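You operate a simulated robot arm through the tools that you are given. There is no shell and no other tool.

Carry out the task below with a simulated robot arm. There is one attempt and no reset: what you move stays moved.

## Task
Shut the bath down and lay both docked tubes on the grey board.
Fine: orange heat knob on 20, pump and power off before a tube comes out.

The check looks at the end state, three seconds after you hand in, the way a careful person would. Anything else that was tipped, shoved, dropped, spilled or broken makes it a failure.

## Robot
A 7-joint arm with a two-finger parallel gripper on a trunk, on a base that drives. Base frame: it is fixed to the floor where the robot stands at the start and does not move with it; the origin is under the middle of the robot, x ahead of it, y to its left, z up. Readings come in cm, rad, newtons and seconds.
With the tool pointing down near the work surface it reaches from about 34 to 76 cm from the robot's upright axis, wherever it stands. Its first joint turns from -2.007 to 2.007 rad. Places, roughly: bath drain knob [60, -20, 100]; bath heat knob [60, 0, 100]; bath lid (36x27x9 cm) [90, 0, 110]; bath power switch [60, 20, 100]; bath pump switch [60, 10, 100]; blue water key [60, -10, 100]; green-grip black tube (16x3x3 cm) [70, 30, 90]; grey board [70, 50, 90]; purple-grip black tube (16x3x3 cm) [70, 50, 90]; steel bath unit [90, 0, 120]; yellow-grip black tube (16x3x3 cm) [70, 40, 90]. Payload 3.91 kg.
Tool frame: the origin (TCP) lies between the finger pads and is the grasp point; the fingertips stand 3 cm ahead of it; z points along the fingers, y is the line along which they close. The gripper opens to 11 cm. The fingers are 2 cm wide and 1 cm thick; the gripper's body (4.8 by 11.2 cm) begins 5.5 cm behind the TCP.
Orientation is that of the tool frame in the base frame, as [roll, pitch, yaw] about the fixed x, y, z axes, in that order (R = Rz(yaw) Ry(pitch) Rx(roll)). With the fingers straight down and closing along the base's y, the tool's x points along the base's -x, its y along +y and its z along -z.

## Interface
- The arm moves only by the tool play_rows. Its argument "rows" is a list that holds one entry, the list of rows, each a list of 7 numbers: the finger opening in cm, from 0 to 11, then the shift along the tool's x, y, z in cm, then the turn, a rotation vector about the tool's x, y, z in rad. In form: [[[hand, tx, ty, tz, ax, ay, az], ...]]. A call has 1 to 20 rows; each row shifts and turns the commanded pose from where the row before left it, along the tool's axes as they then stand. Each row takes 0.2 s and may step no farther than 5 cm and 0.15 rad from the row before; otherwise, or with a gripper value out of range, the whole call is refused. Where a pose cannot be reached the arm comes as near as it can. A force on the tool above 40 N (or 10 N above the force at the start of the call, whichever is more), or a blocked arm, ends the call early, and 0.2 s more pass. Each finger travels about 10.8 cm/s and halts on what it meets, pressing with about 22 N; the grip force reading is that of the motor and also rises with nothing between the fingers. The clock runs only during rows and for 0.2 s after the last one: add rows that do not move to give the fingers time. The reply holds the time, the measured pose of the TCP, the force on the tool along the base axes, the opening and the grip force, in the units named above and with some noise, with the torque about the TCP (base axes, N m) and any sound that the robot's microphone picked up.
- Cameras (640 x 400 px; columns grow to the right, rows downward): "scene" is now at [0.91, 15.15, 159.89]; the picture's right is [-0.12, -0.99, 0.00], its down [-0.70, 0.08, -0.71] and it looks along [0.70, -0.08, -0.70] (base axes); focal length 263 px, centre (320, 200). "wrist" rides on the gripper at [7.2, 1.7, -10.3] in the tool frame; the picture's right is [-0.23, 0.97, 0.00], its down [-0.76, -0.18, -0.62] and it looks along [-0.61, -0.14, 0.78] (tool axes); focal length 222 px, centre (320, 200). There is no depth. A picture from a camera that has moved, and an enlarged one, comes with that camera's place and axes in the base frame and with its lens. The place of the scene camera against the robot may be out by one fixed shift of up to 2.5 cm in any direction.
- grab_frame(camera): a new picture of that camera. No time passes.
- raise_lower(by): slides the trunk up (or, below 0, down) by that many cm; the arm and the scene camera ride with it, the base frame stays. It gives what a move gives, with no picture.
- drive_base(legs): drives the robot by 1 to 6 legs, each [ahead, turn to the left] in cm and rad, along the robot's own axes; the way and the turn of a leg run together, so that a leg with both is an arc; at most 150 cm and 3.142 rad a leg. The arm and the cameras ride along, it lands a little off, and it stops where it bumps. It gives what a move gives.
- head_to(pan, tilt): turns the head with the scene camera to pan (to the left, within 2.705 rad either way) and tilt (down, from -0.506 to 1.204), counted from straight ahead of the robot. It gives what a move gives.
- enlarge(camera, box): a new picture of the part [left, top, right, bottom] of that camera's present view, enlarged. No time passes.
- sign_off(): hands the job in; it is judged then, once.

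Places have to be worked out from the pictures, the camera data and where the tool is seen. Open the gripper and draw the arm clear of the work before you hand the job in, unless the task says otherwise.

The tools are called after "Emit:" as a command line: name --argument value ..., lists and objects as JSON in quotes. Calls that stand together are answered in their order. play_rows: Moves the arm, as the interface text tells. Its arguments: {"type":"object","properties":{"rows":{"type":"array"}},"required":["rows"]} The other tools are called the same way: raise_lower (by) slides the trunk up or down; drive_base (legs) drives the base; head_to (pan, tilt) turns the head that bears the scene camera; grab_frame (camera) takes a picture; enlarge (camera, box) takes an enlarged picture of a part of a camera's view; sign_off () hands the job in.

At the start:

```text
time: 0.0
eef_pos: [52.9, 7.98, 117.28]
ee_rot: [3.141, 0.001, 3.14]
contact_force: [-0.2, 0.1, -0.1]
torque: [0.01, 0.0, 0.03]
gripper_width: 10.99
grip_force: 0.1
trunk travel left (down, up): [-72.5, 26.5]
robot x, y, heading: [0.12, -0.04, 0.004]
head pan, tilt: [-0.119, 0.782]
```

scene: 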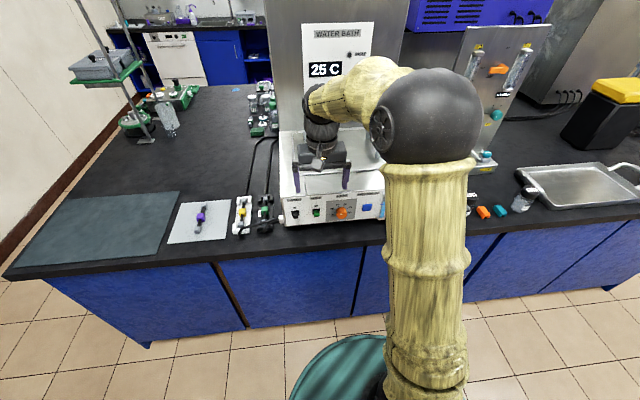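
wrist: 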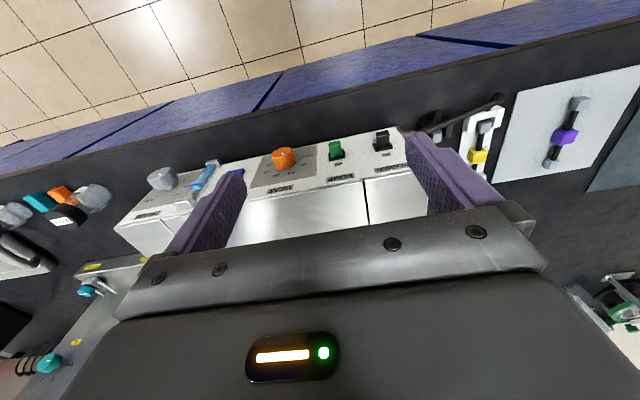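

I'll take a closer look at the bath front panel and the tubes before moving anything.

Emit:
enlarge --camera "scene" --box '[260, 160, 400, 250]'

Emit:
enlarge --camera "scene" --box '[150, 170, 310, 270]'

Emit:
enlarge --camera "wrist" --box '[100, 110, 420, 260]'

Emit:
enlarge --camera "wrist" --box '[400, 60, 640, 210]'

Emit:
enlarge --camera "scene" --box '[220, 0, 400, 112]'

```text
4.44 times, centred on (330, 205) of scene
camera zoom: at [0.91, 15.15, 159.89], right [-0.12, -0.99, 0.0], down [-0.7, 0.08, -0.71], along [0.7, -0.08, -0.7], focal length 1167 px, centre (276, 178)
```

zoom: 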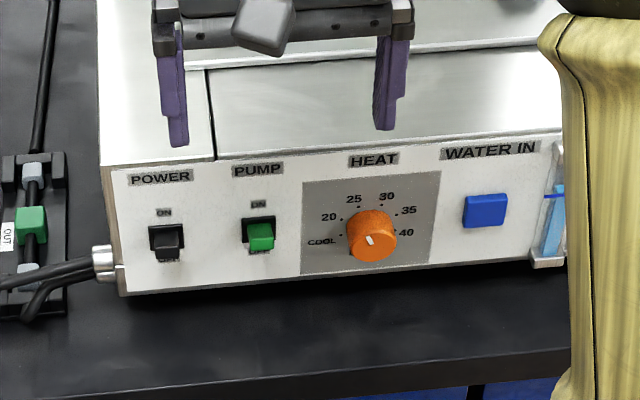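

```text
4.00 times, centred on (230, 220) of scene
camera zoom: at [0.91, 15.15, 159.89], right [-0.12, -0.99, 0.0], down [-0.7, 0.08, -0.71], along [0.7, -0.08, -0.7], focal length 1050 px, centre (680, 120)
```

zoom: 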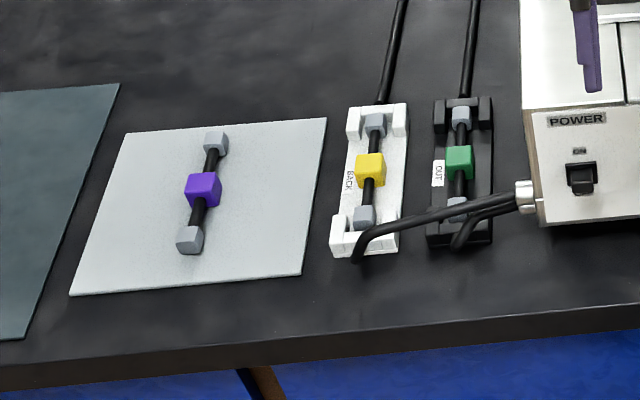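

```text
2.00 times, centred on (260, 185) of wrist
camera zoom: at [45.56, 9.44, 127.78], right [0.23, 0.97, 0.0], down [0.76, -0.18, 0.62], along [0.61, -0.14, -0.78], focal length 444 px, centre (440, 230)
```

zoom: 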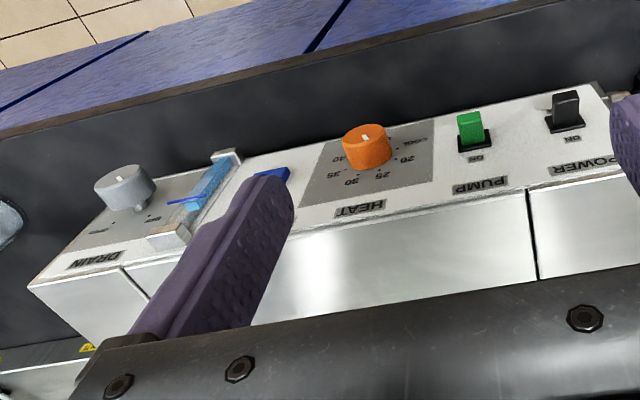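

```text
2.67 times, centred on (520, 135) of wrist
camera zoom: at [45.56, 9.44, 127.78], right [0.23, 0.97, 0.0], down [0.76, -0.18, 0.62], along [0.61, -0.14, -0.78], focal length 592 px, centre (-213, 373)
```

zoom: 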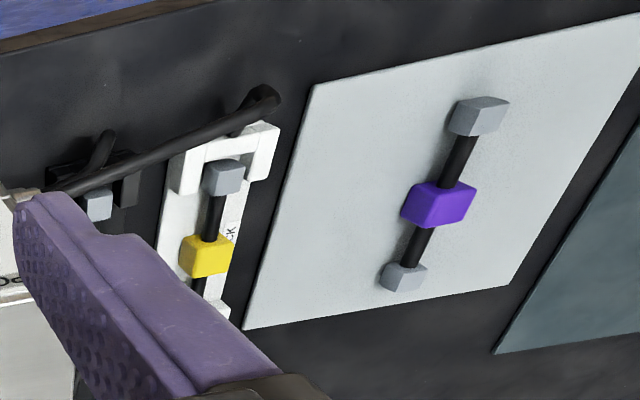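

```text
3.56 times, centred on (310, 56) of scene
camera zoom: at [0.91, 15.15, 159.89], right [-0.12, -0.99, 0.0], down [-0.7, 0.08, -0.71], along [0.7, -0.08, -0.7], focal length 934 px, centre (356, 712)
```

zoom: 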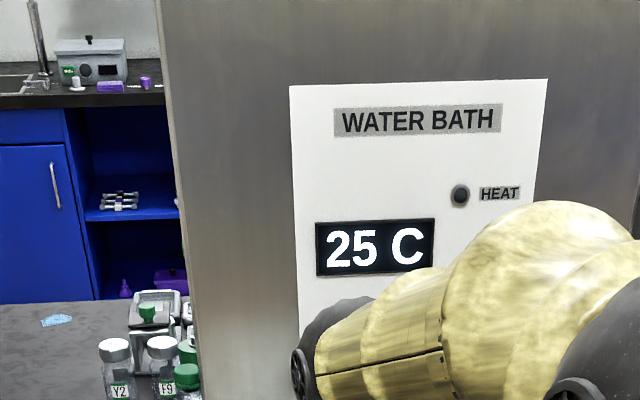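

Zooming in tightly on the switches and knob to read their states.

Emit:
enlarge --camera "scene" --box '[285, 198, 325, 223]'

Emit:
enlarge --camera "scene" --box '[322, 196, 362, 221]'

Emit:
enlarge --camera "wrist" --box '[250, 130, 330, 180]'

Emit:
enlarge --camera "wrist" --box '[320, 120, 400, 170]'

Emit:
enlarge --camera "wrist" --box '[410, 80, 520, 150]'

Emit:
enlarge --camera "scene" --box '[225, 188, 297, 233]'

```text
16.00 times, centred on (305, 210) of scene
camera zoom: at [0.91, 15.15, 159.89], right [-0.12, -0.99, 0.0], down [-0.7, 0.08, -0.71], along [0.7, -0.08, -0.7], focal length 4201 px, centre (560, 32)
```

zoom: 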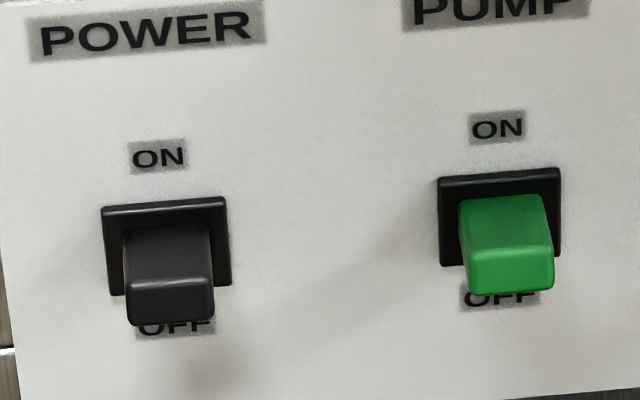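

```text
16.00 times, centred on (342, 208) of scene
camera zoom: at [0.91, 15.15, 159.89], right [-0.12, -0.99, 0.0], down [-0.7, 0.08, -0.71], along [0.7, -0.08, -0.7], focal length 4201 px, centre (-32, 64)
```

zoom: 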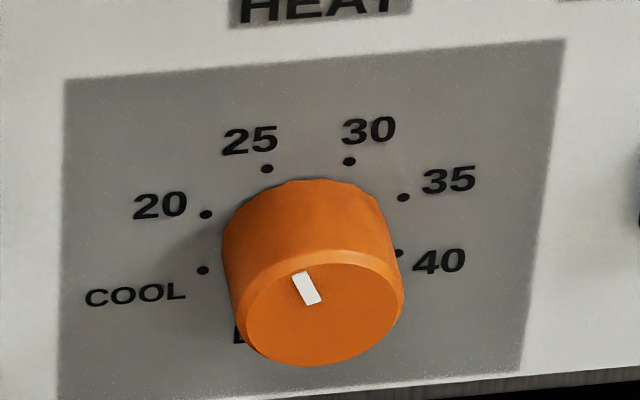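

```text
8.00 times, centred on (290, 155) of wrist
camera zoom: at [45.56, 9.44, 127.78], right [0.23, 0.97, 0.0], down [0.76, -0.18, 0.62], along [0.61, -0.14, -0.78], focal length 1777 px, centre (560, 560)
```

zoom: 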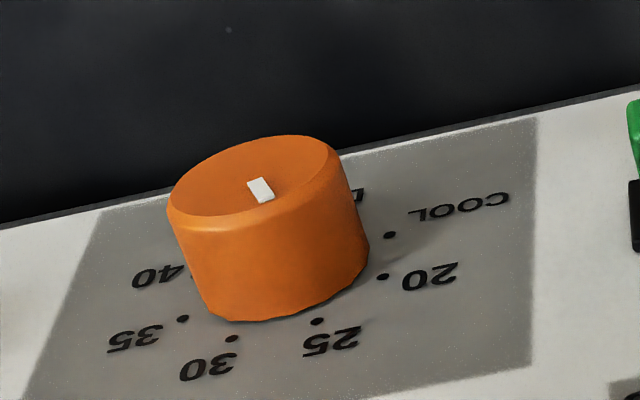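

```text
8.00 times, centred on (360, 145) of wrist
camera zoom: at [45.56, 9.44, 127.78], right [0.23, 0.97, 0.0], down [0.76, -0.18, 0.62], along [0.61, -0.14, -0.78], focal length 1777 px, centre (0, 640)
```

zoom: 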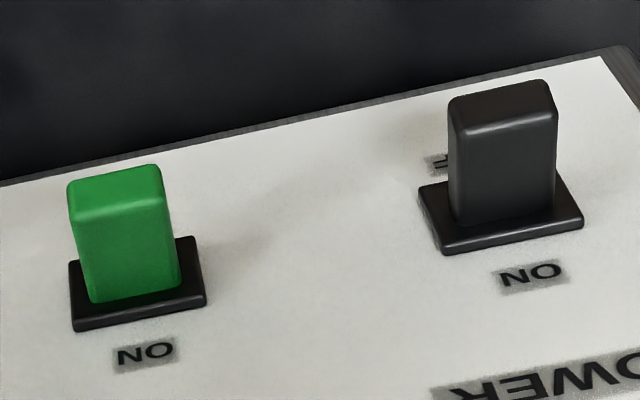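

```text
5.71 times, centred on (465, 115) of wrist
camera zoom: at [45.56, 9.44, 127.78], right [0.23, 0.97, 0.0], down [0.76, -0.18, 0.62], along [0.61, -0.14, -0.78], focal length 1269 px, centre (-509, 686)
```

zoom: 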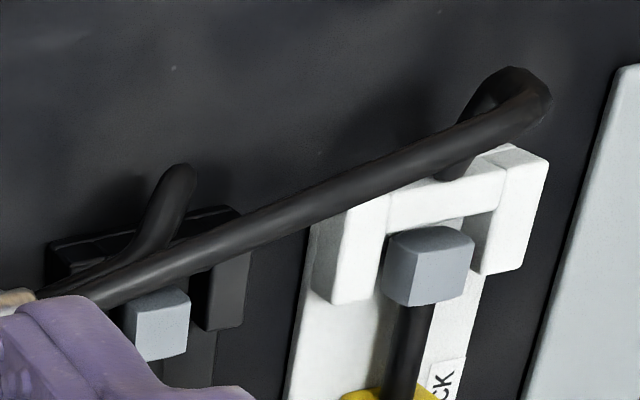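

```text
8.89 times, centred on (261, 210) of scene
camera zoom: at [0.91, 15.15, 159.89], right [-0.12, -0.99, 0.0], down [-0.7, 0.08, -0.71], along [0.7, -0.08, -0.7], focal length 2334 px, centre (844, 107)
```

zoom: 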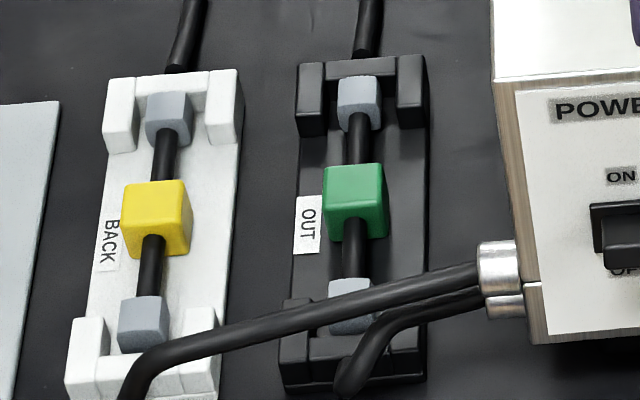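

Both switch levers look like they sit the same way, the display reads 25 C, and the knob mark points near 25. I'd like a better view of the panel, so I'll begin turning the hand about its own axis to bring the wrist camera to the top side, checking the pose as it goes.

Emit:
play_rows --rows '[[[11, 0, 0, 0, 0, 0, 0.15], [11, 0, 0, 0, 0, 0, 0.15], [11, 0, 0, 0, 0, 0, 0.15], [11, 0, 0, 0, 0, 0, 0.15], [11, 0, 0, 0, 0, 0, 0.15]]]'

```text
time: 1.2
eef_pos: [52.84, 7.83, 117.46]
ee_rot: [3.139, 0.0, 2.39]
contact_force: [-0.5, 0.7, -0.1]
torque: [-0.03, 0.03, 0.01]
gripper_width: 10.99
grip_force: 0.1
trunk travel left (down, up): [-72.5, 26.5]
robot x, y, heading: [-0.02, -0.0, 0.003]
head pan, tilt: [-0.119, 0.782]
```

The turn works cleanly (yaw 3.14 → 2.39). I'll grab both views from here, then carry on.

Emit:
play_rows --rows '[[[11, 0, 0, 0, 0, 0, 0.15], [11, 0, 0, 0, 0, 0, 0.15], [11, 0, 0, 0, 0, 0, 0.15], [11, 0, 0, 0, 0, 0, 0.15], [11, 0, 0, 0, 0, 0, 0.15], [11, 0, 0, 0, 0, 0, 0.15], [11, 0, 0, 0, 0, 0, 0.15], [11, 0, 0, 0, 0, 0, 0.15], [11, 0, 0, 0, 0, 0, 0.15], [11, 0, 0, 0, 0, 0, 0.15]]]'

Emit:
grab_frame --camera "wrist"

Emit:
grab_frame --camera "scene"

```text
time: 3.4
eef_pos: [52.69, 7.99, 117.33]
ee_rot: [-3.141, 0.0, 0.891]
contact_force: [-0.1, 0.3, 0.4]
torque: [0.01, -0.01, -0.02]
gripper_width: 11.01
grip_force: 0.1
trunk travel left (down, up): [-72.5, 26.5]
robot x, y, heading: [0.44, -0.05, 0.001]
head pan, tilt: [-0.119, 0.782]
```

```text
taken
camera wrist: at [58.68, 12.34, 127.76], right [0.61, -0.79, 0.0], down [-0.62, -0.48, 0.62], along [-0.49, -0.38, -0.78], focal length 222 px, centre (320, 200)
```

wrist: 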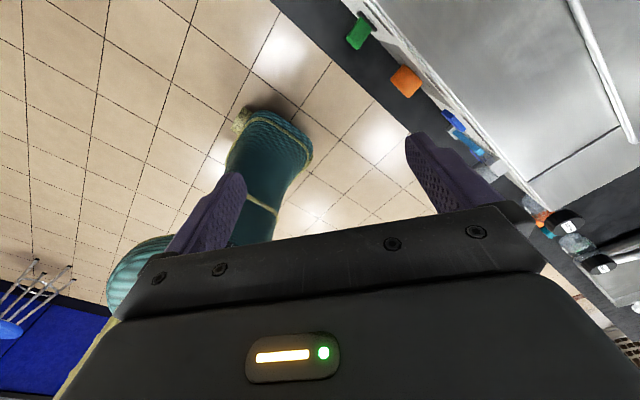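

```text
taken
camera scene: at [0.91, 15.16, 159.89], right [-0.12, -0.99, 0.0], down [-0.7, 0.08, -0.71], along [0.7, -0.08, -0.7], focal length 263 px, centre (320, 200)
```

scene: 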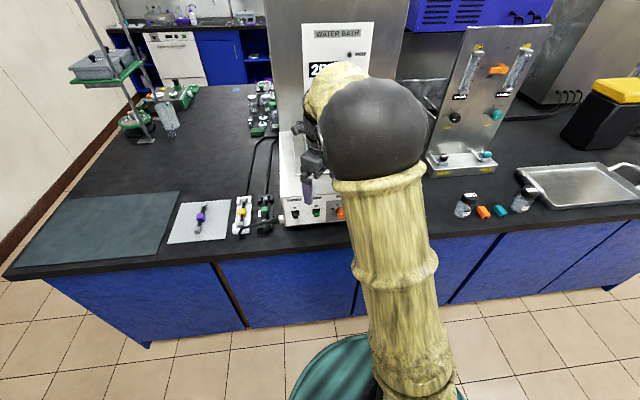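

The knobs stick out from a nearly vertical panel. I'll finish the half turn and then pitch the hand up so it points toward the panel.

Emit:
play_rows --rows '[[[11, 0, 0, 0, 0, 0, 0.15], [11, 0, 0, 0, 0, 0, 0.15], [11, 0, 0, 0, 0, 0, 0.15], [11, 0, 0, 0, 0, 0, 0.15], [11, 0, 0, 0, 0, 0, 0.15], [11, 0, 0, 0, 0, 0, 0.141], [11, 0, 0, 0, 0, 0.15, 0], [11, 0, 0, 0, 0, 0.15, 0], [11, 0, 0, 0, 0, 0.15, 0], [11, 0, 0, 0, 0, 0.15, 0]]]'

Emit:
grab_frame --camera "wrist"

Emit:
grab_frame --camera "scene"

```text
time: 5.6
eef_pos: [52.72, 7.89, 117.5]
ee_rot: [3.14, -0.599, 0.001]
contact_force: [0.2, 0.3, 0.4]
torque: [-0.01, -0.01, 0.01]
gripper_width: 10.98
grip_force: 0.0
trunk travel left (down, up): [-72.5, 26.5]
robot x, y, heading: [0.29, 0.15, -0.003]
head pan, tilt: [-0.119, 0.782]
```

```text
taken
camera wrist: at [52.88, 6.04, 130.05], right [-0.19, -0.97, -0.13], down [-0.98, 0.18, 0.08], along [-0.06, 0.14, -0.99], focal length 222 px, centre (320, 200)
```

wrist: 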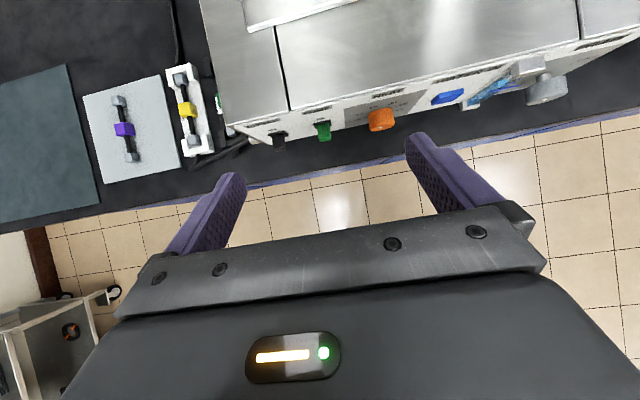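

```text
taken
camera scene: at [0.87, 15.16, 159.89], right [-0.12, -0.99, 0.0], down [-0.7, 0.08, -0.71], along [0.7, -0.08, -0.7], focal length 263 px, centre (320, 200)
```

scene: 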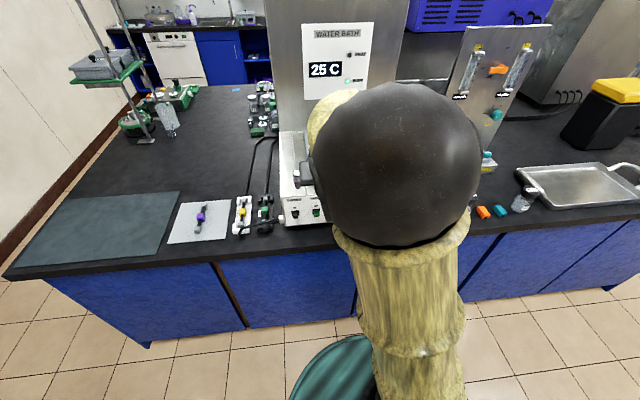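

A straight-down view now, and a green lamp is visible on the tower. Enlarging the panel, docks and lamps.

Emit:
enlarge --camera "wrist" --box '[240, 60, 400, 160]'

Emit:
enlarge --camera "wrist" --box '[80, 50, 260, 190]'

Emit:
enlarge --camera "scene" --box '[290, 10, 400, 100]'

Emit:
enlarge --camera "wrist" --box '[400, 20, 640, 170]'

```text
4.00 times, centred on (320, 110) of wrist
camera zoom: at [52.88, 6.04, 130.05], right [-0.19, -0.97, -0.13], down [-0.98, 0.18, 0.08], along [-0.06, 0.14, -0.99], focal length 888 px, centre (320, 560)
```

zoom: 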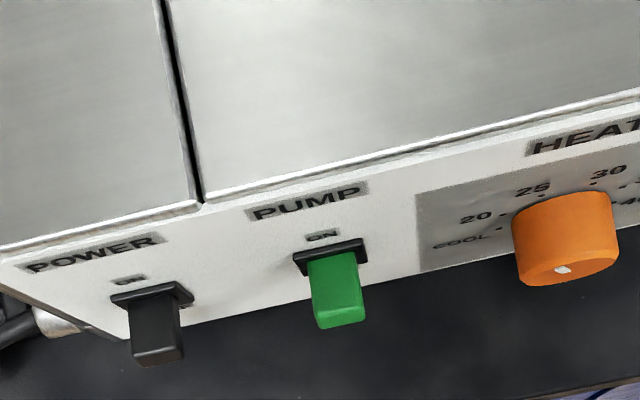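

```text
2.86 times, centred on (170, 120) of wrist
camera zoom: at [52.88, 6.04, 130.05], right [-0.19, -0.97, -0.13], down [-0.98, 0.18, 0.08], along [-0.06, 0.14, -0.99], focal length 635 px, centre (749, 429)
```

zoom: 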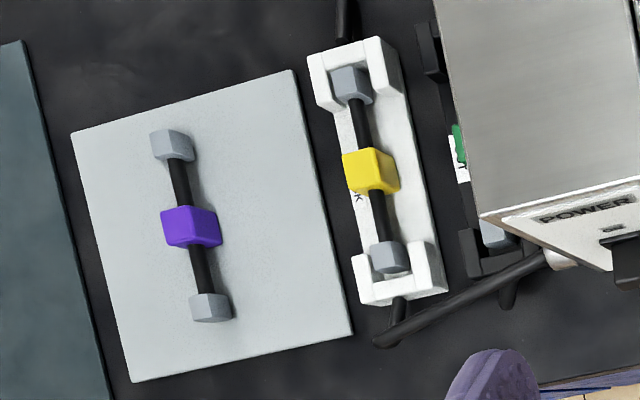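

```text
4.44 times, centred on (345, 55) of scene
camera zoom: at [0.87, 15.16, 159.89], right [-0.12, -0.99, 0.0], down [-0.7, 0.08, -0.71], along [0.7, -0.08, -0.7], focal length 1167 px, centre (209, 844)
```

zoom: 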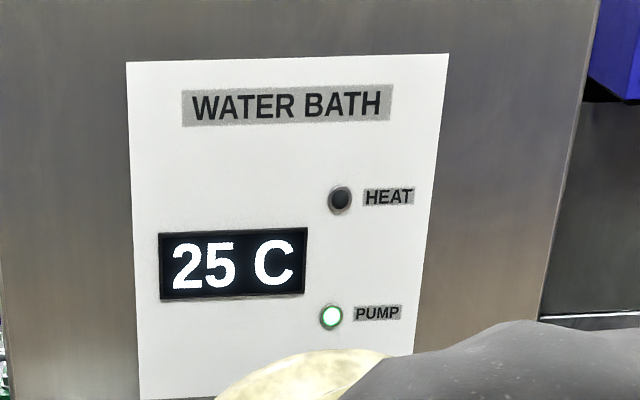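

```text
2.67 times, centred on (520, 95) of wrist
camera zoom: at [52.88, 6.04, 130.05], right [-0.19, -0.97, -0.13], down [-0.98, 0.18, 0.08], along [-0.06, 0.14, -0.99], focal length 592 px, centre (-213, 480)
```

zoom: 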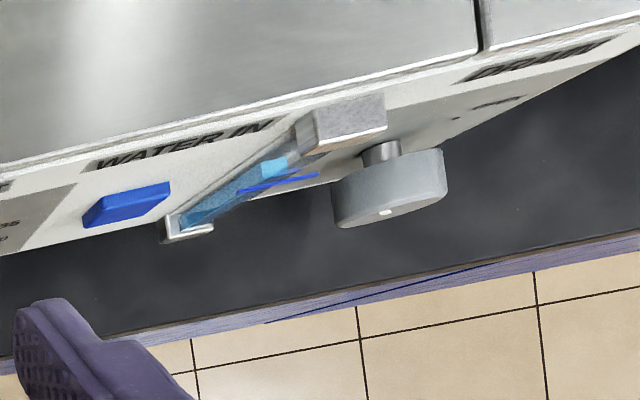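

Triangulating from the two wrist views: panel is vertical at x≈61.6, the knob axis is at y≈0.05, z≈96.5, with its face at x≈59.3. The dots are at ±22.5°, ±67.5° and so on, and the pointer is at 25 (≈23°). The pump lamp is lit, so the switches are on. Now I'll pitch the hand to horizontal, pointing at the panel, camera on top.

Emit:
play_rows --rows '[[[11, 0, 0, 0, 0, 0.15, 0], [11, 0, 0, 0, 0, 0.15, 0], [11, 0, 0, 0, 0, 0.15, 0], [11, 0, 0, 0, 0, 0.15, 0], [11, 0, 0, 0, 0, 0.15, 0], [11, 0, 0, 0, 0, 0.15, 0], [11, 0, 0, 0, 0, 0.0718, 0]]]'

Emit:
grab_frame --camera "wrist"

Emit:
grab_frame --camera "scene"

```text
time: 7.2
eef_pos: [53.41, 8.22, 117.41]
ee_rot: [2.569, -1.571, 0.575]
contact_force: [-0.8, 1.6, -0.6]
torque: [0.0, 0.02, -0.01]
gripper_width: 10.98
grip_force: 0.1
out of reach, approached as far as the arm can: row 6
trunk travel left (down, up): [-72.5, 26.5]
robot x, y, heading: [-0.01, -0.1, 0.001]
head pan, tilt: [-0.119, 0.782]
```

```text
taken
camera wrist: at [43.01, 6.2, 124.74], right [0.0, -0.97, -0.23], down [-0.62, 0.18, -0.76], along [0.78, 0.14, -0.61], focal length 222 px, centre (320, 200)
```

wrist: 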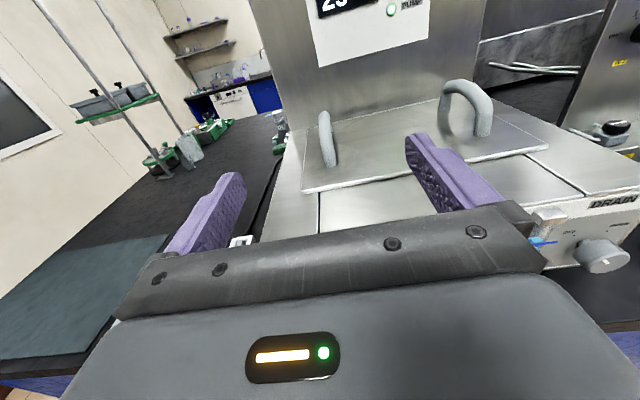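

```text
taken
camera scene: at [0.92, 15.17, 159.89], right [-0.12, -0.99, 0.0], down [-0.7, 0.08, -0.71], along [0.7, -0.08, -0.7], focal length 263 px, centre (320, 200)
```

scene: 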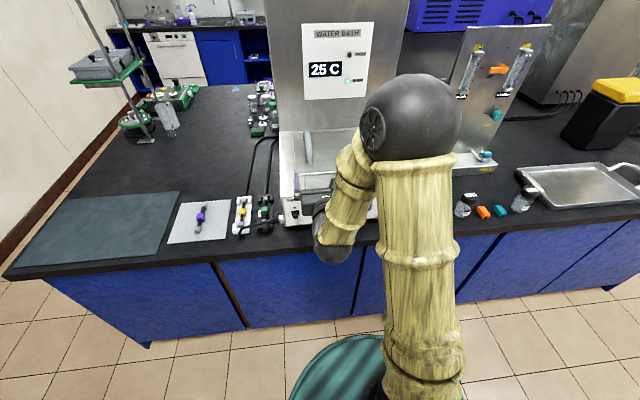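

The hand is horizontal now (fingers forward, camera above). I'll lower the trunk 20 cm so that the fingers come level with the knob, still 3 cm in front of its face.

Emit:
raise_lower --by -20

Emit:
grab_frame --camera "wrist"

Emit:
grab_frame --camera "scene"

```text
time: 9.4
eef_pos: [53.32, 8.04, 97.47]
ee_rot: [-1.665, -1.571, -1.473]
contact_force: [-0.2, 0.1, -0.5]
torque: [-0.02, 0.03, 0.04]
gripper_width: 11.0
grip_force: 0.1
trunk travel left (down, up): [-52.5, 46.5]
robot x, y, heading: [0.01, -0.2, 0.002]
head pan, tilt: [-0.119, 0.782]
```

```text
taken
camera wrist: at [43.02, 6.19, 104.76], right [0.0, -0.97, -0.23], down [-0.62, 0.18, -0.76], along [0.78, 0.14, -0.61], focal length 222 px, centre (320, 200)
```

wrist: 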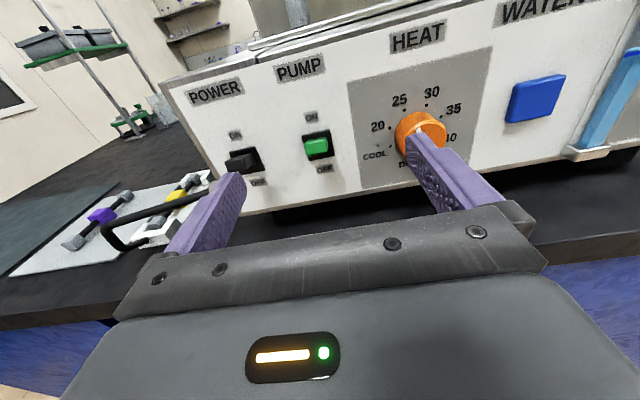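

```text
taken
camera scene: at [0.9, 15.14, 139.89], right [-0.12, -0.99, 0.0], down [-0.7, 0.08, -0.71], along [0.7, -0.08, -0.7], focal length 263 px, centre (320, 200)
```

scene: 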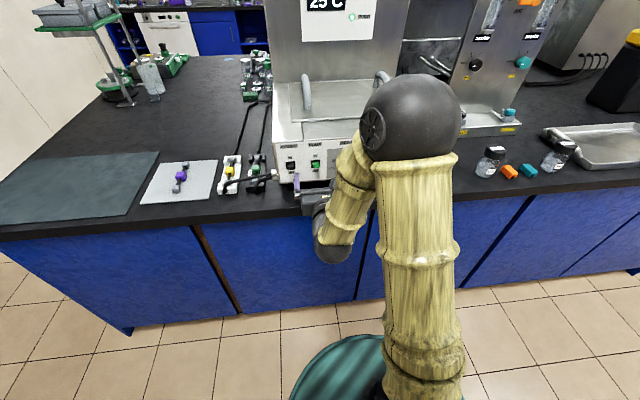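

Very clear panel view now; zooming in on the switches and the knob.

Emit:
enlarge --camera "wrist" --box '[200, 90, 360, 190]'

Emit:
enlarge --camera "wrist" --box '[340, 70, 500, 170]'

Emit:
enlarge --camera "wrist" --box '[60, 160, 240, 270]'

```text
4.00 times, centred on (280, 140) of wrist
camera zoom: at [43.02, 6.19, 104.76], right [0.0, -0.97, -0.23], down [-0.62, 0.18, -0.76], along [0.78, 0.14, -0.61], focal length 888 px, centre (480, 440)
```

zoom: 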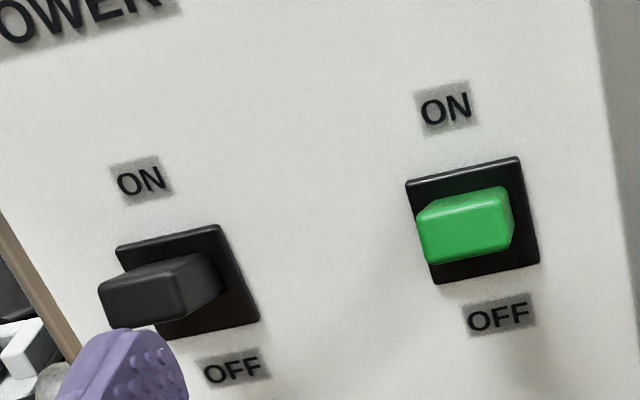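

```text
4.00 times, centred on (420, 120) of wrist
camera zoom: at [43.02, 6.19, 104.76], right [0.0, -0.97, -0.23], down [-0.62, 0.18, -0.76], along [0.78, 0.14, -0.61], focal length 888 px, centre (-80, 520)
```

zoom: 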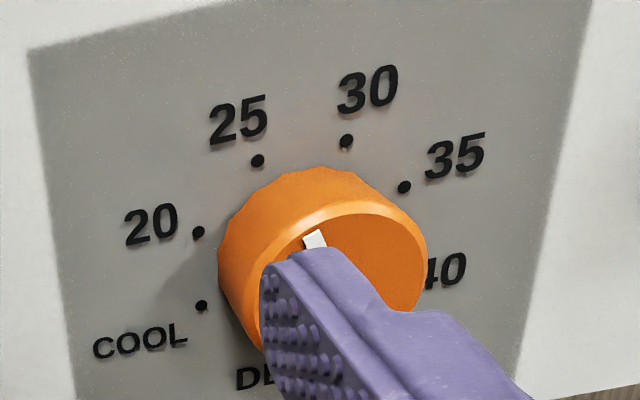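

```text
3.56 times, centred on (150, 215) of wrist
camera zoom: at [43.02, 6.19, 104.76], right [0.0, -0.97, -0.23], down [-0.62, 0.18, -0.76], along [0.78, 0.14, -0.61], focal length 790 px, centre (924, 147)
```

zoom: 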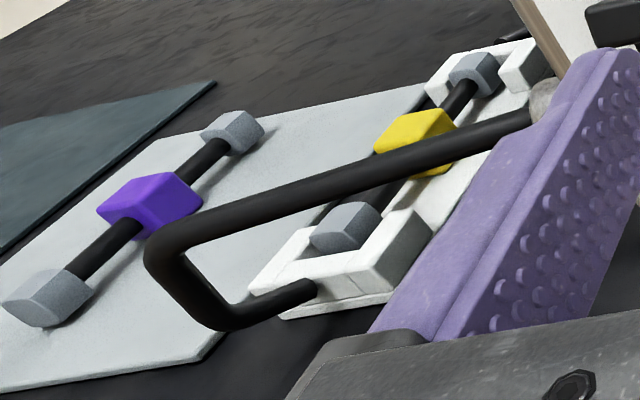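

Levers are tilted up toward ON. I'll shift sideways 8 cm to bring the open fingers in front of the knob, staying 3 cm off its face, and check alignment.

Emit:
play_rows --rows '[[[9, 0, 2, 0, 0, 0, 0], [7, 0, 2, 0, 0, 0, 0], [6, -0.5, 2, 0, 0, 0, 0], [6, -0.7, 2, 0, 0, 0, 0], [6, 0, 0, 0, 0, 0, 0]]]'

Emit:
grab_frame --camera "wrist"

Emit:
enlarge --camera "wrist" --box '[240, 80, 400, 180]'

```text
time: 10.6
eef_pos: [54.64, 0.18, 96.4]
ee_rot: [-2.602, -1.57, -0.535]
contact_force: [0.0, -0.1, 0.1]
torque: [-0.01, -0.01, 0.01]
gripper_width: 5.99
grip_force: 0.2
out of reach, approached as far as the arm can: row 1, 2, 4
trunk travel left (down, up): [-52.5, 46.5]
robot x, y, heading: [-0.03, -0.28, -0.004]
head pan, tilt: [-0.119, 0.782]
```

```text
taken
camera wrist: at [44.31, -1.69, 103.75], right [0.0, -0.97, -0.23], down [-0.62, 0.18, -0.76], along [0.78, 0.14, -0.61], focal length 222 px, centre (320, 200)
```

wrist: 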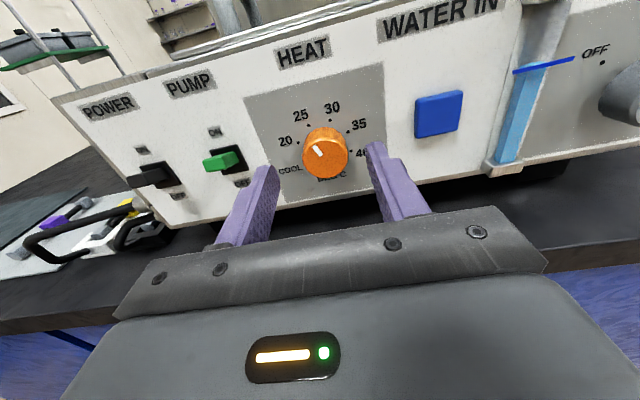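

```text
4.00 times, centred on (320, 130) of wrist
camera zoom: at [44.31, -1.69, 103.75], right [0.0, -0.97, -0.23], down [-0.62, 0.18, -0.76], along [0.78, 0.14, -0.61], focal length 888 px, centre (320, 480)
```

zoom: 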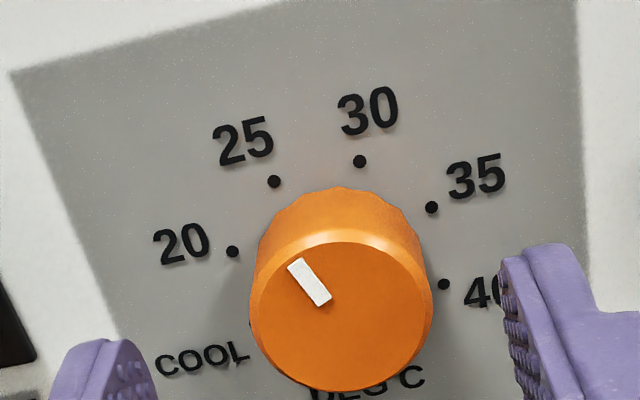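

The knob sits nicely between the fingers, but the arm reports it is at its inner reach limit this close. I'll back the base up 8 cm for a more comfortable working distance, then re-approach.

Emit:
drive_base --legs '[[-8, 0]]'

Emit:
grab_frame --camera "wrist"

```text
time: 11.7
eef_pos: [46.55, 0.25, 96.38]
ee_rot: [0.861, -1.571, 2.284]
contact_force: [0.1, -0.1, -0.1]
torque: [0.03, -0.02, 0.02]
gripper_width: 5.99
grip_force: 0.0
trunk travel left (down, up): [-52.5, 46.5]
robot x, y, heading: [-8.0, -0.14, -0.005]
head pan, tilt: [-0.119, 0.782]
```

```text
taken
camera wrist: at [36.27, -1.67, 103.76], right [0.0, -0.97, -0.23], down [-0.62, 0.18, -0.76], along [0.78, 0.14, -0.61], focal length 222 px, centre (320, 200)
```

wrist: 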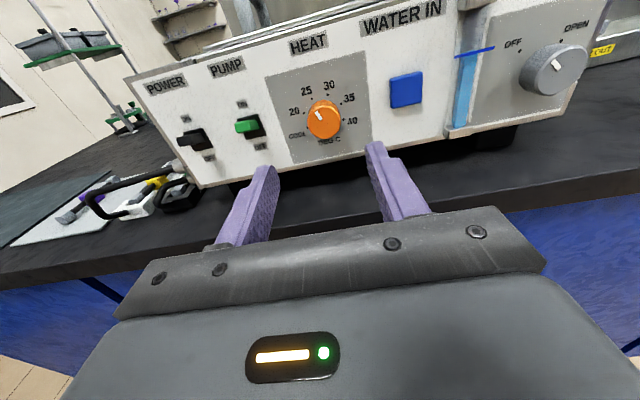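

Enlarging the same area from 8 cm further back lets me triangulate the knob with a clean baseline.

Emit:
enlarge --camera "wrist" --box '[260, 60, 380, 135]'

Emit:
enlarge --camera "wrist" --box '[160, 80, 280, 155]'

```text
5.33 times, centred on (320, 98) of wrist
camera zoom: at [36.27, -1.67, 103.76], right [0.0, -0.97, -0.23], down [-0.62, 0.18, -0.76], along [0.78, 0.14, -0.61], focal length 1185 px, centre (320, 747)
```

zoom: 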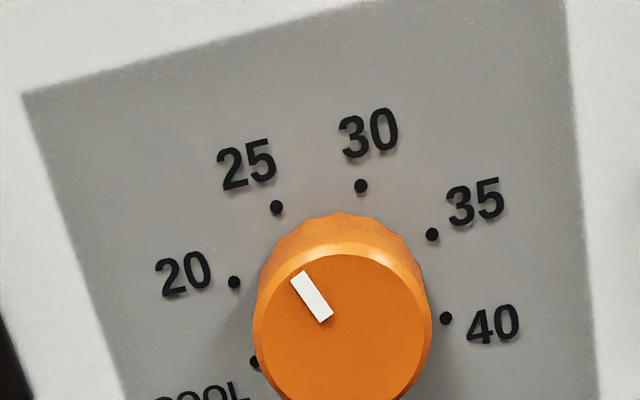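

```text
5.33 times, centred on (220, 118) of wrist
camera zoom: at [36.27, -1.67, 103.76], right [0.0, -0.97, -0.23], down [-0.62, 0.18, -0.76], along [0.78, 0.14, -0.61], focal length 1185 px, centre (853, 640)
```

zoom: 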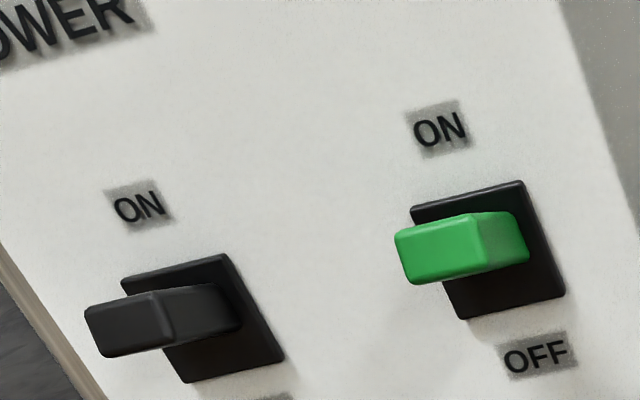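

Both views agree: panel x≈61.6, knob axis y≈-0.2, z≈95.7, face x≈59.5. Relative to the TCP that's about 0.35 to the right and 0.8 down. I'll align and advance so the fingertips straddle the knob and stop ~0.6 cm short of the panel.

Emit:
play_rows --rows '[[[6, -0.8, 0.35, 0, 0, 0, 0], [6, 0, 0, 3, 0, 0, 0], [6, 0, 0, 3, 0, 0, 0], [6, 0, 0, 2.5, 0, 0, 0], [6, 0, 0, 0, 0, 0, 0]]]'

Emit:
grab_frame --camera "wrist"

Emit:
enlarge --camera "wrist" --box '[240, 100, 400, 200]'

```text
time: 12.9
eef_pos: [55.08, -0.01, 95.75]
ee_rot: [1.729, -1.57, 1.413]
contact_force: [0.4, -0.1, -0.3]
torque: [-0.03, -0.01, 0.0]
gripper_width: 5.98
grip_force: 0.1
trunk travel left (down, up): [-52.5, 46.5]
robot x, y, heading: [-8.04, 0.1, 0.001]
head pan, tilt: [-0.119, 0.782]
```

```text
taken
camera wrist: at [44.75, -1.93, 102.99], right [0.0, -0.97, -0.23], down [-0.62, 0.18, -0.76], along [0.78, 0.14, -0.61], focal length 222 px, centre (320, 200)
```

wrist: 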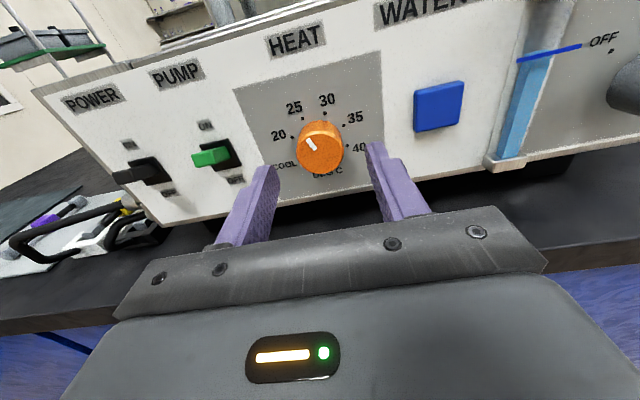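

```text
4.00 times, centred on (320, 150) of wrist
camera zoom: at [44.75, -1.93, 102.99], right [0.0, -0.97, -0.23], down [-0.62, 0.18, -0.76], along [0.78, 0.14, -0.61], focal length 888 px, centre (320, 400)
```

zoom: 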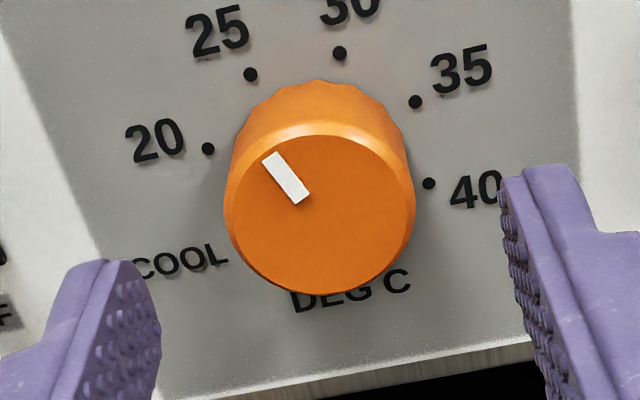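

The knob face centre projects exactly on the tool axis. Advancing 3 cm more to put the fingertips around the knob.

Emit:
play_rows --rows '[[[6, 0, 0, 1.5, 0, 0, 0], [6, 0, 0, 1.4, 0, 0, 0], [6, 0, 0, 0, 0, 0, 0]]]'

Emit:
grab_frame --camera "wrist"

Emit:
enlarge --camera "wrist" --box '[240, 120, 400, 220]'

```text
time: 13.7
eef_pos: [57.96, -0.19, 95.59]
ee_rot: [1.247, -1.57, 1.896]
contact_force: [0.4, 0.8, 0.1]
torque: [-0.01, 0.02, -0.05]
gripper_width: 6.01
grip_force: 0.1
trunk travel left (down, up): [-52.5, 46.5]
robot x, y, heading: [-7.83, -0.32, -0.003]
head pan, tilt: [-0.119, 0.782]
```

```text
taken
camera wrist: at [47.65, -1.99, 103.0], right [0.0, -0.97, -0.23], down [-0.62, 0.18, -0.76], along [0.78, 0.14, -0.61], focal length 222 px, centre (320, 200)
```

wrist: 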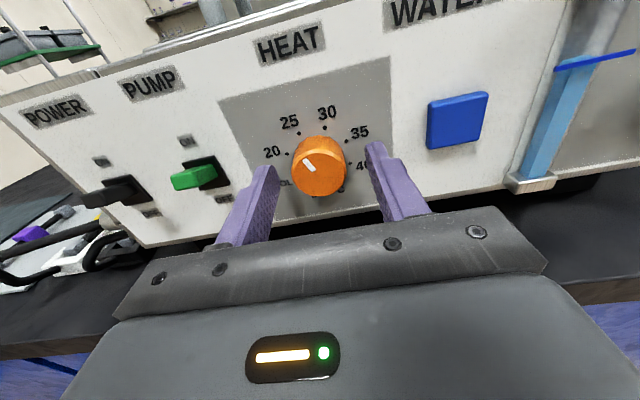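

```text
4.00 times, centred on (320, 170) of wrist
camera zoom: at [47.65, -1.99, 103.0], right [0.0, -0.97, -0.23], down [-0.62, 0.18, -0.76], along [0.78, 0.14, -0.61], focal length 888 px, centre (320, 320)
```

zoom: 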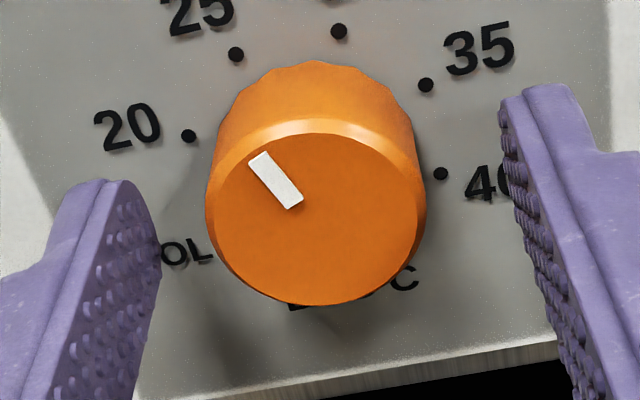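

Fingers straddle the knob with clearance on each side. Closing onto it.

Emit:
play_rows --rows '[[[4.4, 0, 0, 0, 0, 0, 0], [3, 0, 0, 0, 0, 0, 0], [3, 0, 0, 0, 0, 0, 0]]]'

Emit:
enlarge --camera "wrist" --box '[240, 120, 400, 220]'

```text
time: 14.5
eef_pos: [58.0, -0.01, 95.69]
ee_rot: [-1.938, -1.569, -1.2]
contact_force: [1.4, 5.7, 0.7]
torque: [-0.02, -0.02, -0.04]
gripper_width: 3.55
grip_force: 45.2
trunk travel left (down, up): [-52.5, 46.5]
robot x, y, heading: [-8.03, 0.1, 0.001]
head pan, tilt: [-0.119, 0.782]
```

```text
4.00 times, centred on (320, 170) of wrist
camera zoom: at [47.64, -1.89, 103.0], right [0.0, -0.97, -0.23], down [-0.62, 0.17, -0.76], along [0.78, 0.14, -0.61], focal length 888 px, centre (320, 320)
```

zoom: 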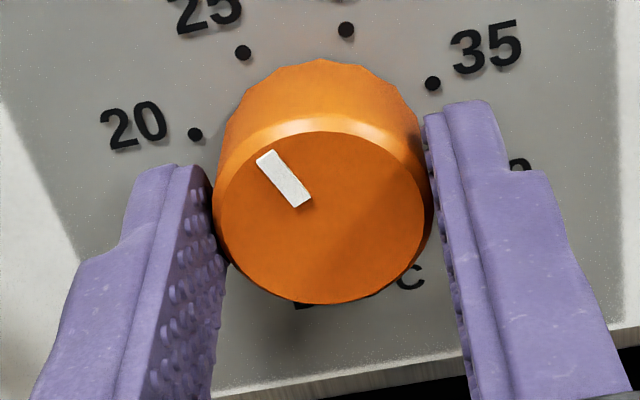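

Gripped at 3.55 cm. Now rotating the hand 45° counter-clockwise (about -tool z) to bring the pointer from 25 to 20.

Emit:
play_rows --rows '[[[3, 0, 0, 0, 0, 0, -0.13], [3, 0, 0, 0, 0, 0, -0.13], [3, 0, 0, 0, 0, 0, -0.13], [3, 0, 0, 0, 0, 0, -0.13], [3, 0, 0, 0, 0, 0, -0.13], [3, 0, 0, 0, 0, 0, -0.135], [3, 0, 0, 0, 0, 0, 0]]]'

Emit:
grab_frame --camera "wrist"

Emit:
enlarge --camera "wrist" --box '[240, 120, 400, 220]'

```text
time: 16.1
eef_pos: [57.95, 0.05, 95.61]
ee_rot: [1.569, -0.782, 1.576]
contact_force: [-4.5, 13.1, -1.0]
torque: [0.02, -0.29, 0.18]
gripper_width: 3.55
grip_force: 45.4
trunk travel left (down, up): [-52.5, 46.5]
robot x, y, heading: [-7.9, -0.1, 0.0]
head pan, tilt: [-0.119, 0.782]
```

```text
taken
camera wrist: at [47.62, 3.85, 102.01], right [0.0, -0.85, 0.53], down [-0.62, -0.42, -0.66], along [0.78, -0.33, -0.53], focal length 222 px, centre (320, 200)
```

wrist: 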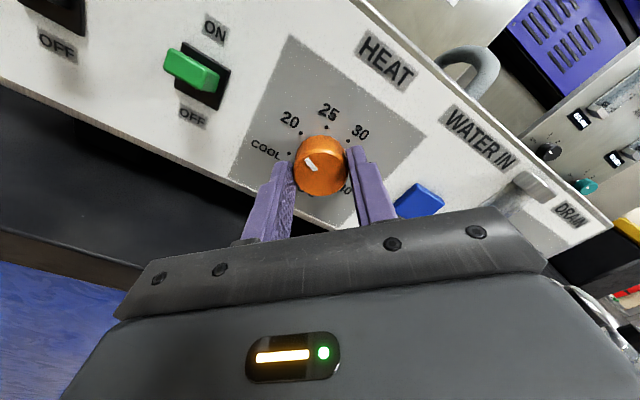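

```text
4.00 times, centred on (320, 170) of wrist
camera zoom: at [47.62, 3.85, 102.01], right [0.0, -0.85, 0.53], down [-0.62, -0.42, -0.66], along [0.78, -0.33, -0.53], focal length 888 px, centre (320, 320)
```

zoom: 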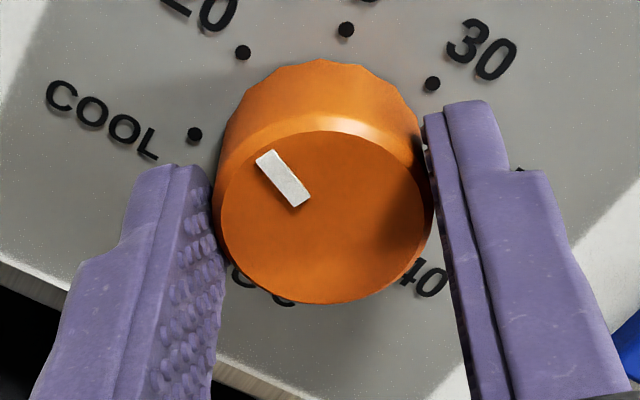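

The pointer now lies against the 20 dot exactly as it did against 25. Releasing and backing straight off, then checking the knob.

Emit:
play_rows --rows '[[[4.5, 0, 0, 0, 0, 0, 0], [6, 0, 0, 0, 0, 0, 0], [6, 0, 0, 0, 0, 0, 0], [6, 0, 0, -3, 0, 0, 0], [6, 0, 0, -3, 0, 0, 0], [6, 0, 0, 0, 0, 0, 0]]]'

Emit:
grab_frame --camera "wrist"

Emit:
enlarge --camera "wrist" --box '[240, 80, 400, 180]'

Emit:
enlarge --camera "scene" --box '[280, 0, 420, 90]'

```text
time: 17.5
eef_pos: [52.04, -0.12, 95.62]
ee_rot: [1.568, -0.787, 1.575]
contact_force: [0.6, -0.7, 0.4]
torque: [0.0, 0.02, 0.02]
gripper_width: 6.0
grip_force: 0.1
trunk travel left (down, up): [-52.5, 46.5]
robot x, y, heading: [-8.07, -0.35, -0.001]
head pan, tilt: [-0.119, 0.782]
```

```text
taken
camera wrist: at [41.64, 3.6, 102.01], right [0.0, -0.85, 0.53], down [-0.62, -0.41, -0.66], along [0.78, -0.33, -0.53], focal length 222 px, centre (320, 200)
```

wrist: 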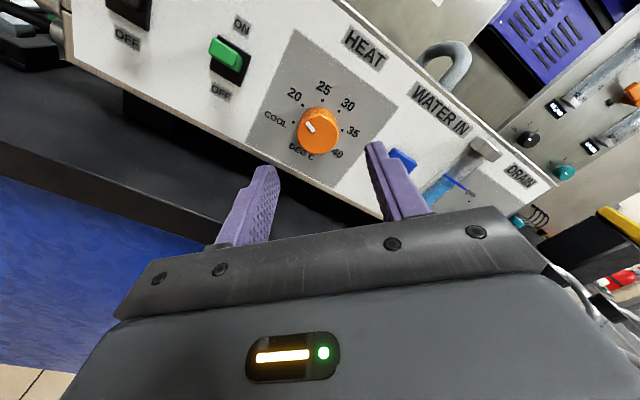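

```text
4.00 times, centred on (320, 130) of wrist
camera zoom: at [41.64, 3.6, 102.01], right [0.0, -0.85, 0.53], down [-0.62, -0.41, -0.66], along [0.78, -0.33, -0.53], focal length 888 px, centre (320, 480)
```

zoom: 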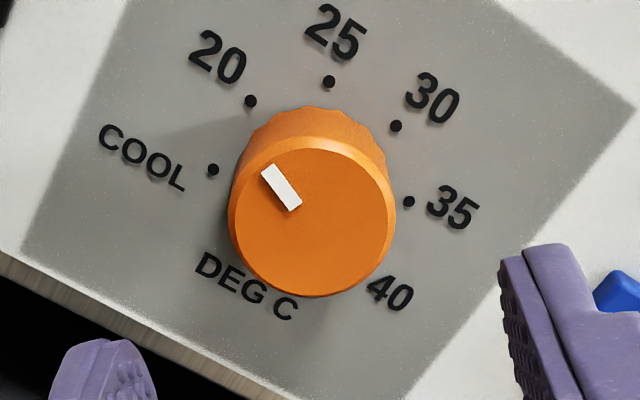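

```text
4.44 times, centred on (350, 45) of scene
camera zoom: at [-7.12, 15.14, 139.89], right [-0.12, -0.99, 0.0], down [-0.7, 0.08, -0.71], along [0.7, -0.08, -0.7], focal length 1167 px, centre (187, 889)
```

zoom: 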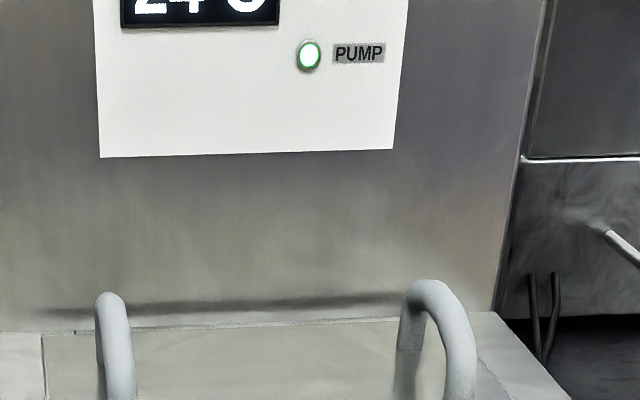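

The pointer measures ≈68° (20 dot is at 67.5°) – on 20, and the display is already cooling. Next I'll rotate the hand back level, close the fingers, and take position above and in front of the pump lever (tip at about x 59.3, y 8.2, z 96.7–97.7).

Emit:
play_rows --rows '[[[6, 0, 0, 0, 0, 0, 0.13], [5, 0, 0, 0, 0, 0, 0.13], [4, 0, 0, 0, 0, 0, 0.13], [3, 0, 0, 0, 0, 0, 0.13], [2, 0, 0, 0, 0, 0, 0.13], [1, 0, 0, 0, 0, 0, 0.135], [0, 2, -2, 0, 0, 0, 0], [0, 2.3, -2, 0, 0, 0, 0], [0, 0, -2, 0, 0, 0, 0], [0, 0, -2.3, 0, 0, 0, 0], [0, 0, 0, 0, 0, 0, 0]]]'

Emit:
grab_frame --camera "wrist"

Emit:
enlarge --camera "wrist" --box '[240, 90, 400, 190]'

```text
time: 19.9
eef_pos: [51.85, 8.21, 100.05]
ee_rot: [-1.009, -1.57, -2.13]
contact_force: [0.8, -0.1, -0.7]
torque: [-0.01, 0.0, 0.02]
gripper_width: 0.0
grip_force: 22.0
trunk travel left (down, up): [-52.5, 46.5]
robot x, y, heading: [-7.87, -0.04, 0.0]
head pan, tilt: [-0.119, 0.782]
```

```text
taken
camera wrist: at [41.65, 6.37, 107.26], right [0.0, -0.97, -0.23], down [-0.62, 0.18, -0.76], along [0.78, 0.14, -0.61], focal length 222 px, centre (320, 200)
```

wrist: 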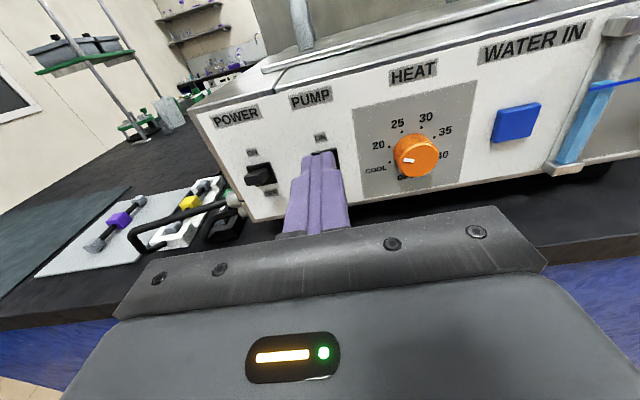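

```text
4.00 times, centred on (320, 140) of wrist
camera zoom: at [41.65, 6.37, 107.26], right [0.0, -0.97, -0.23], down [-0.62, 0.18, -0.76], along [0.78, 0.14, -0.61], focal length 888 px, centre (320, 440)
```

zoom: 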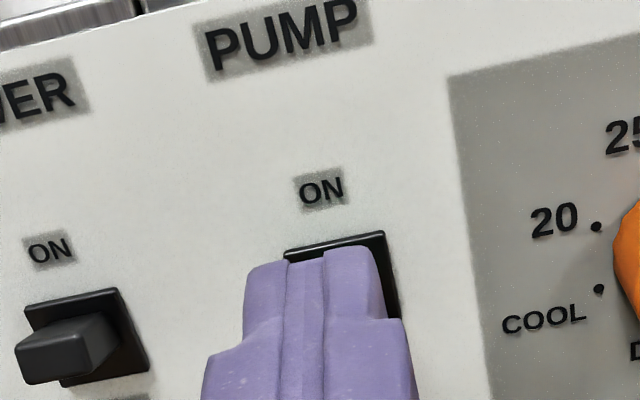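

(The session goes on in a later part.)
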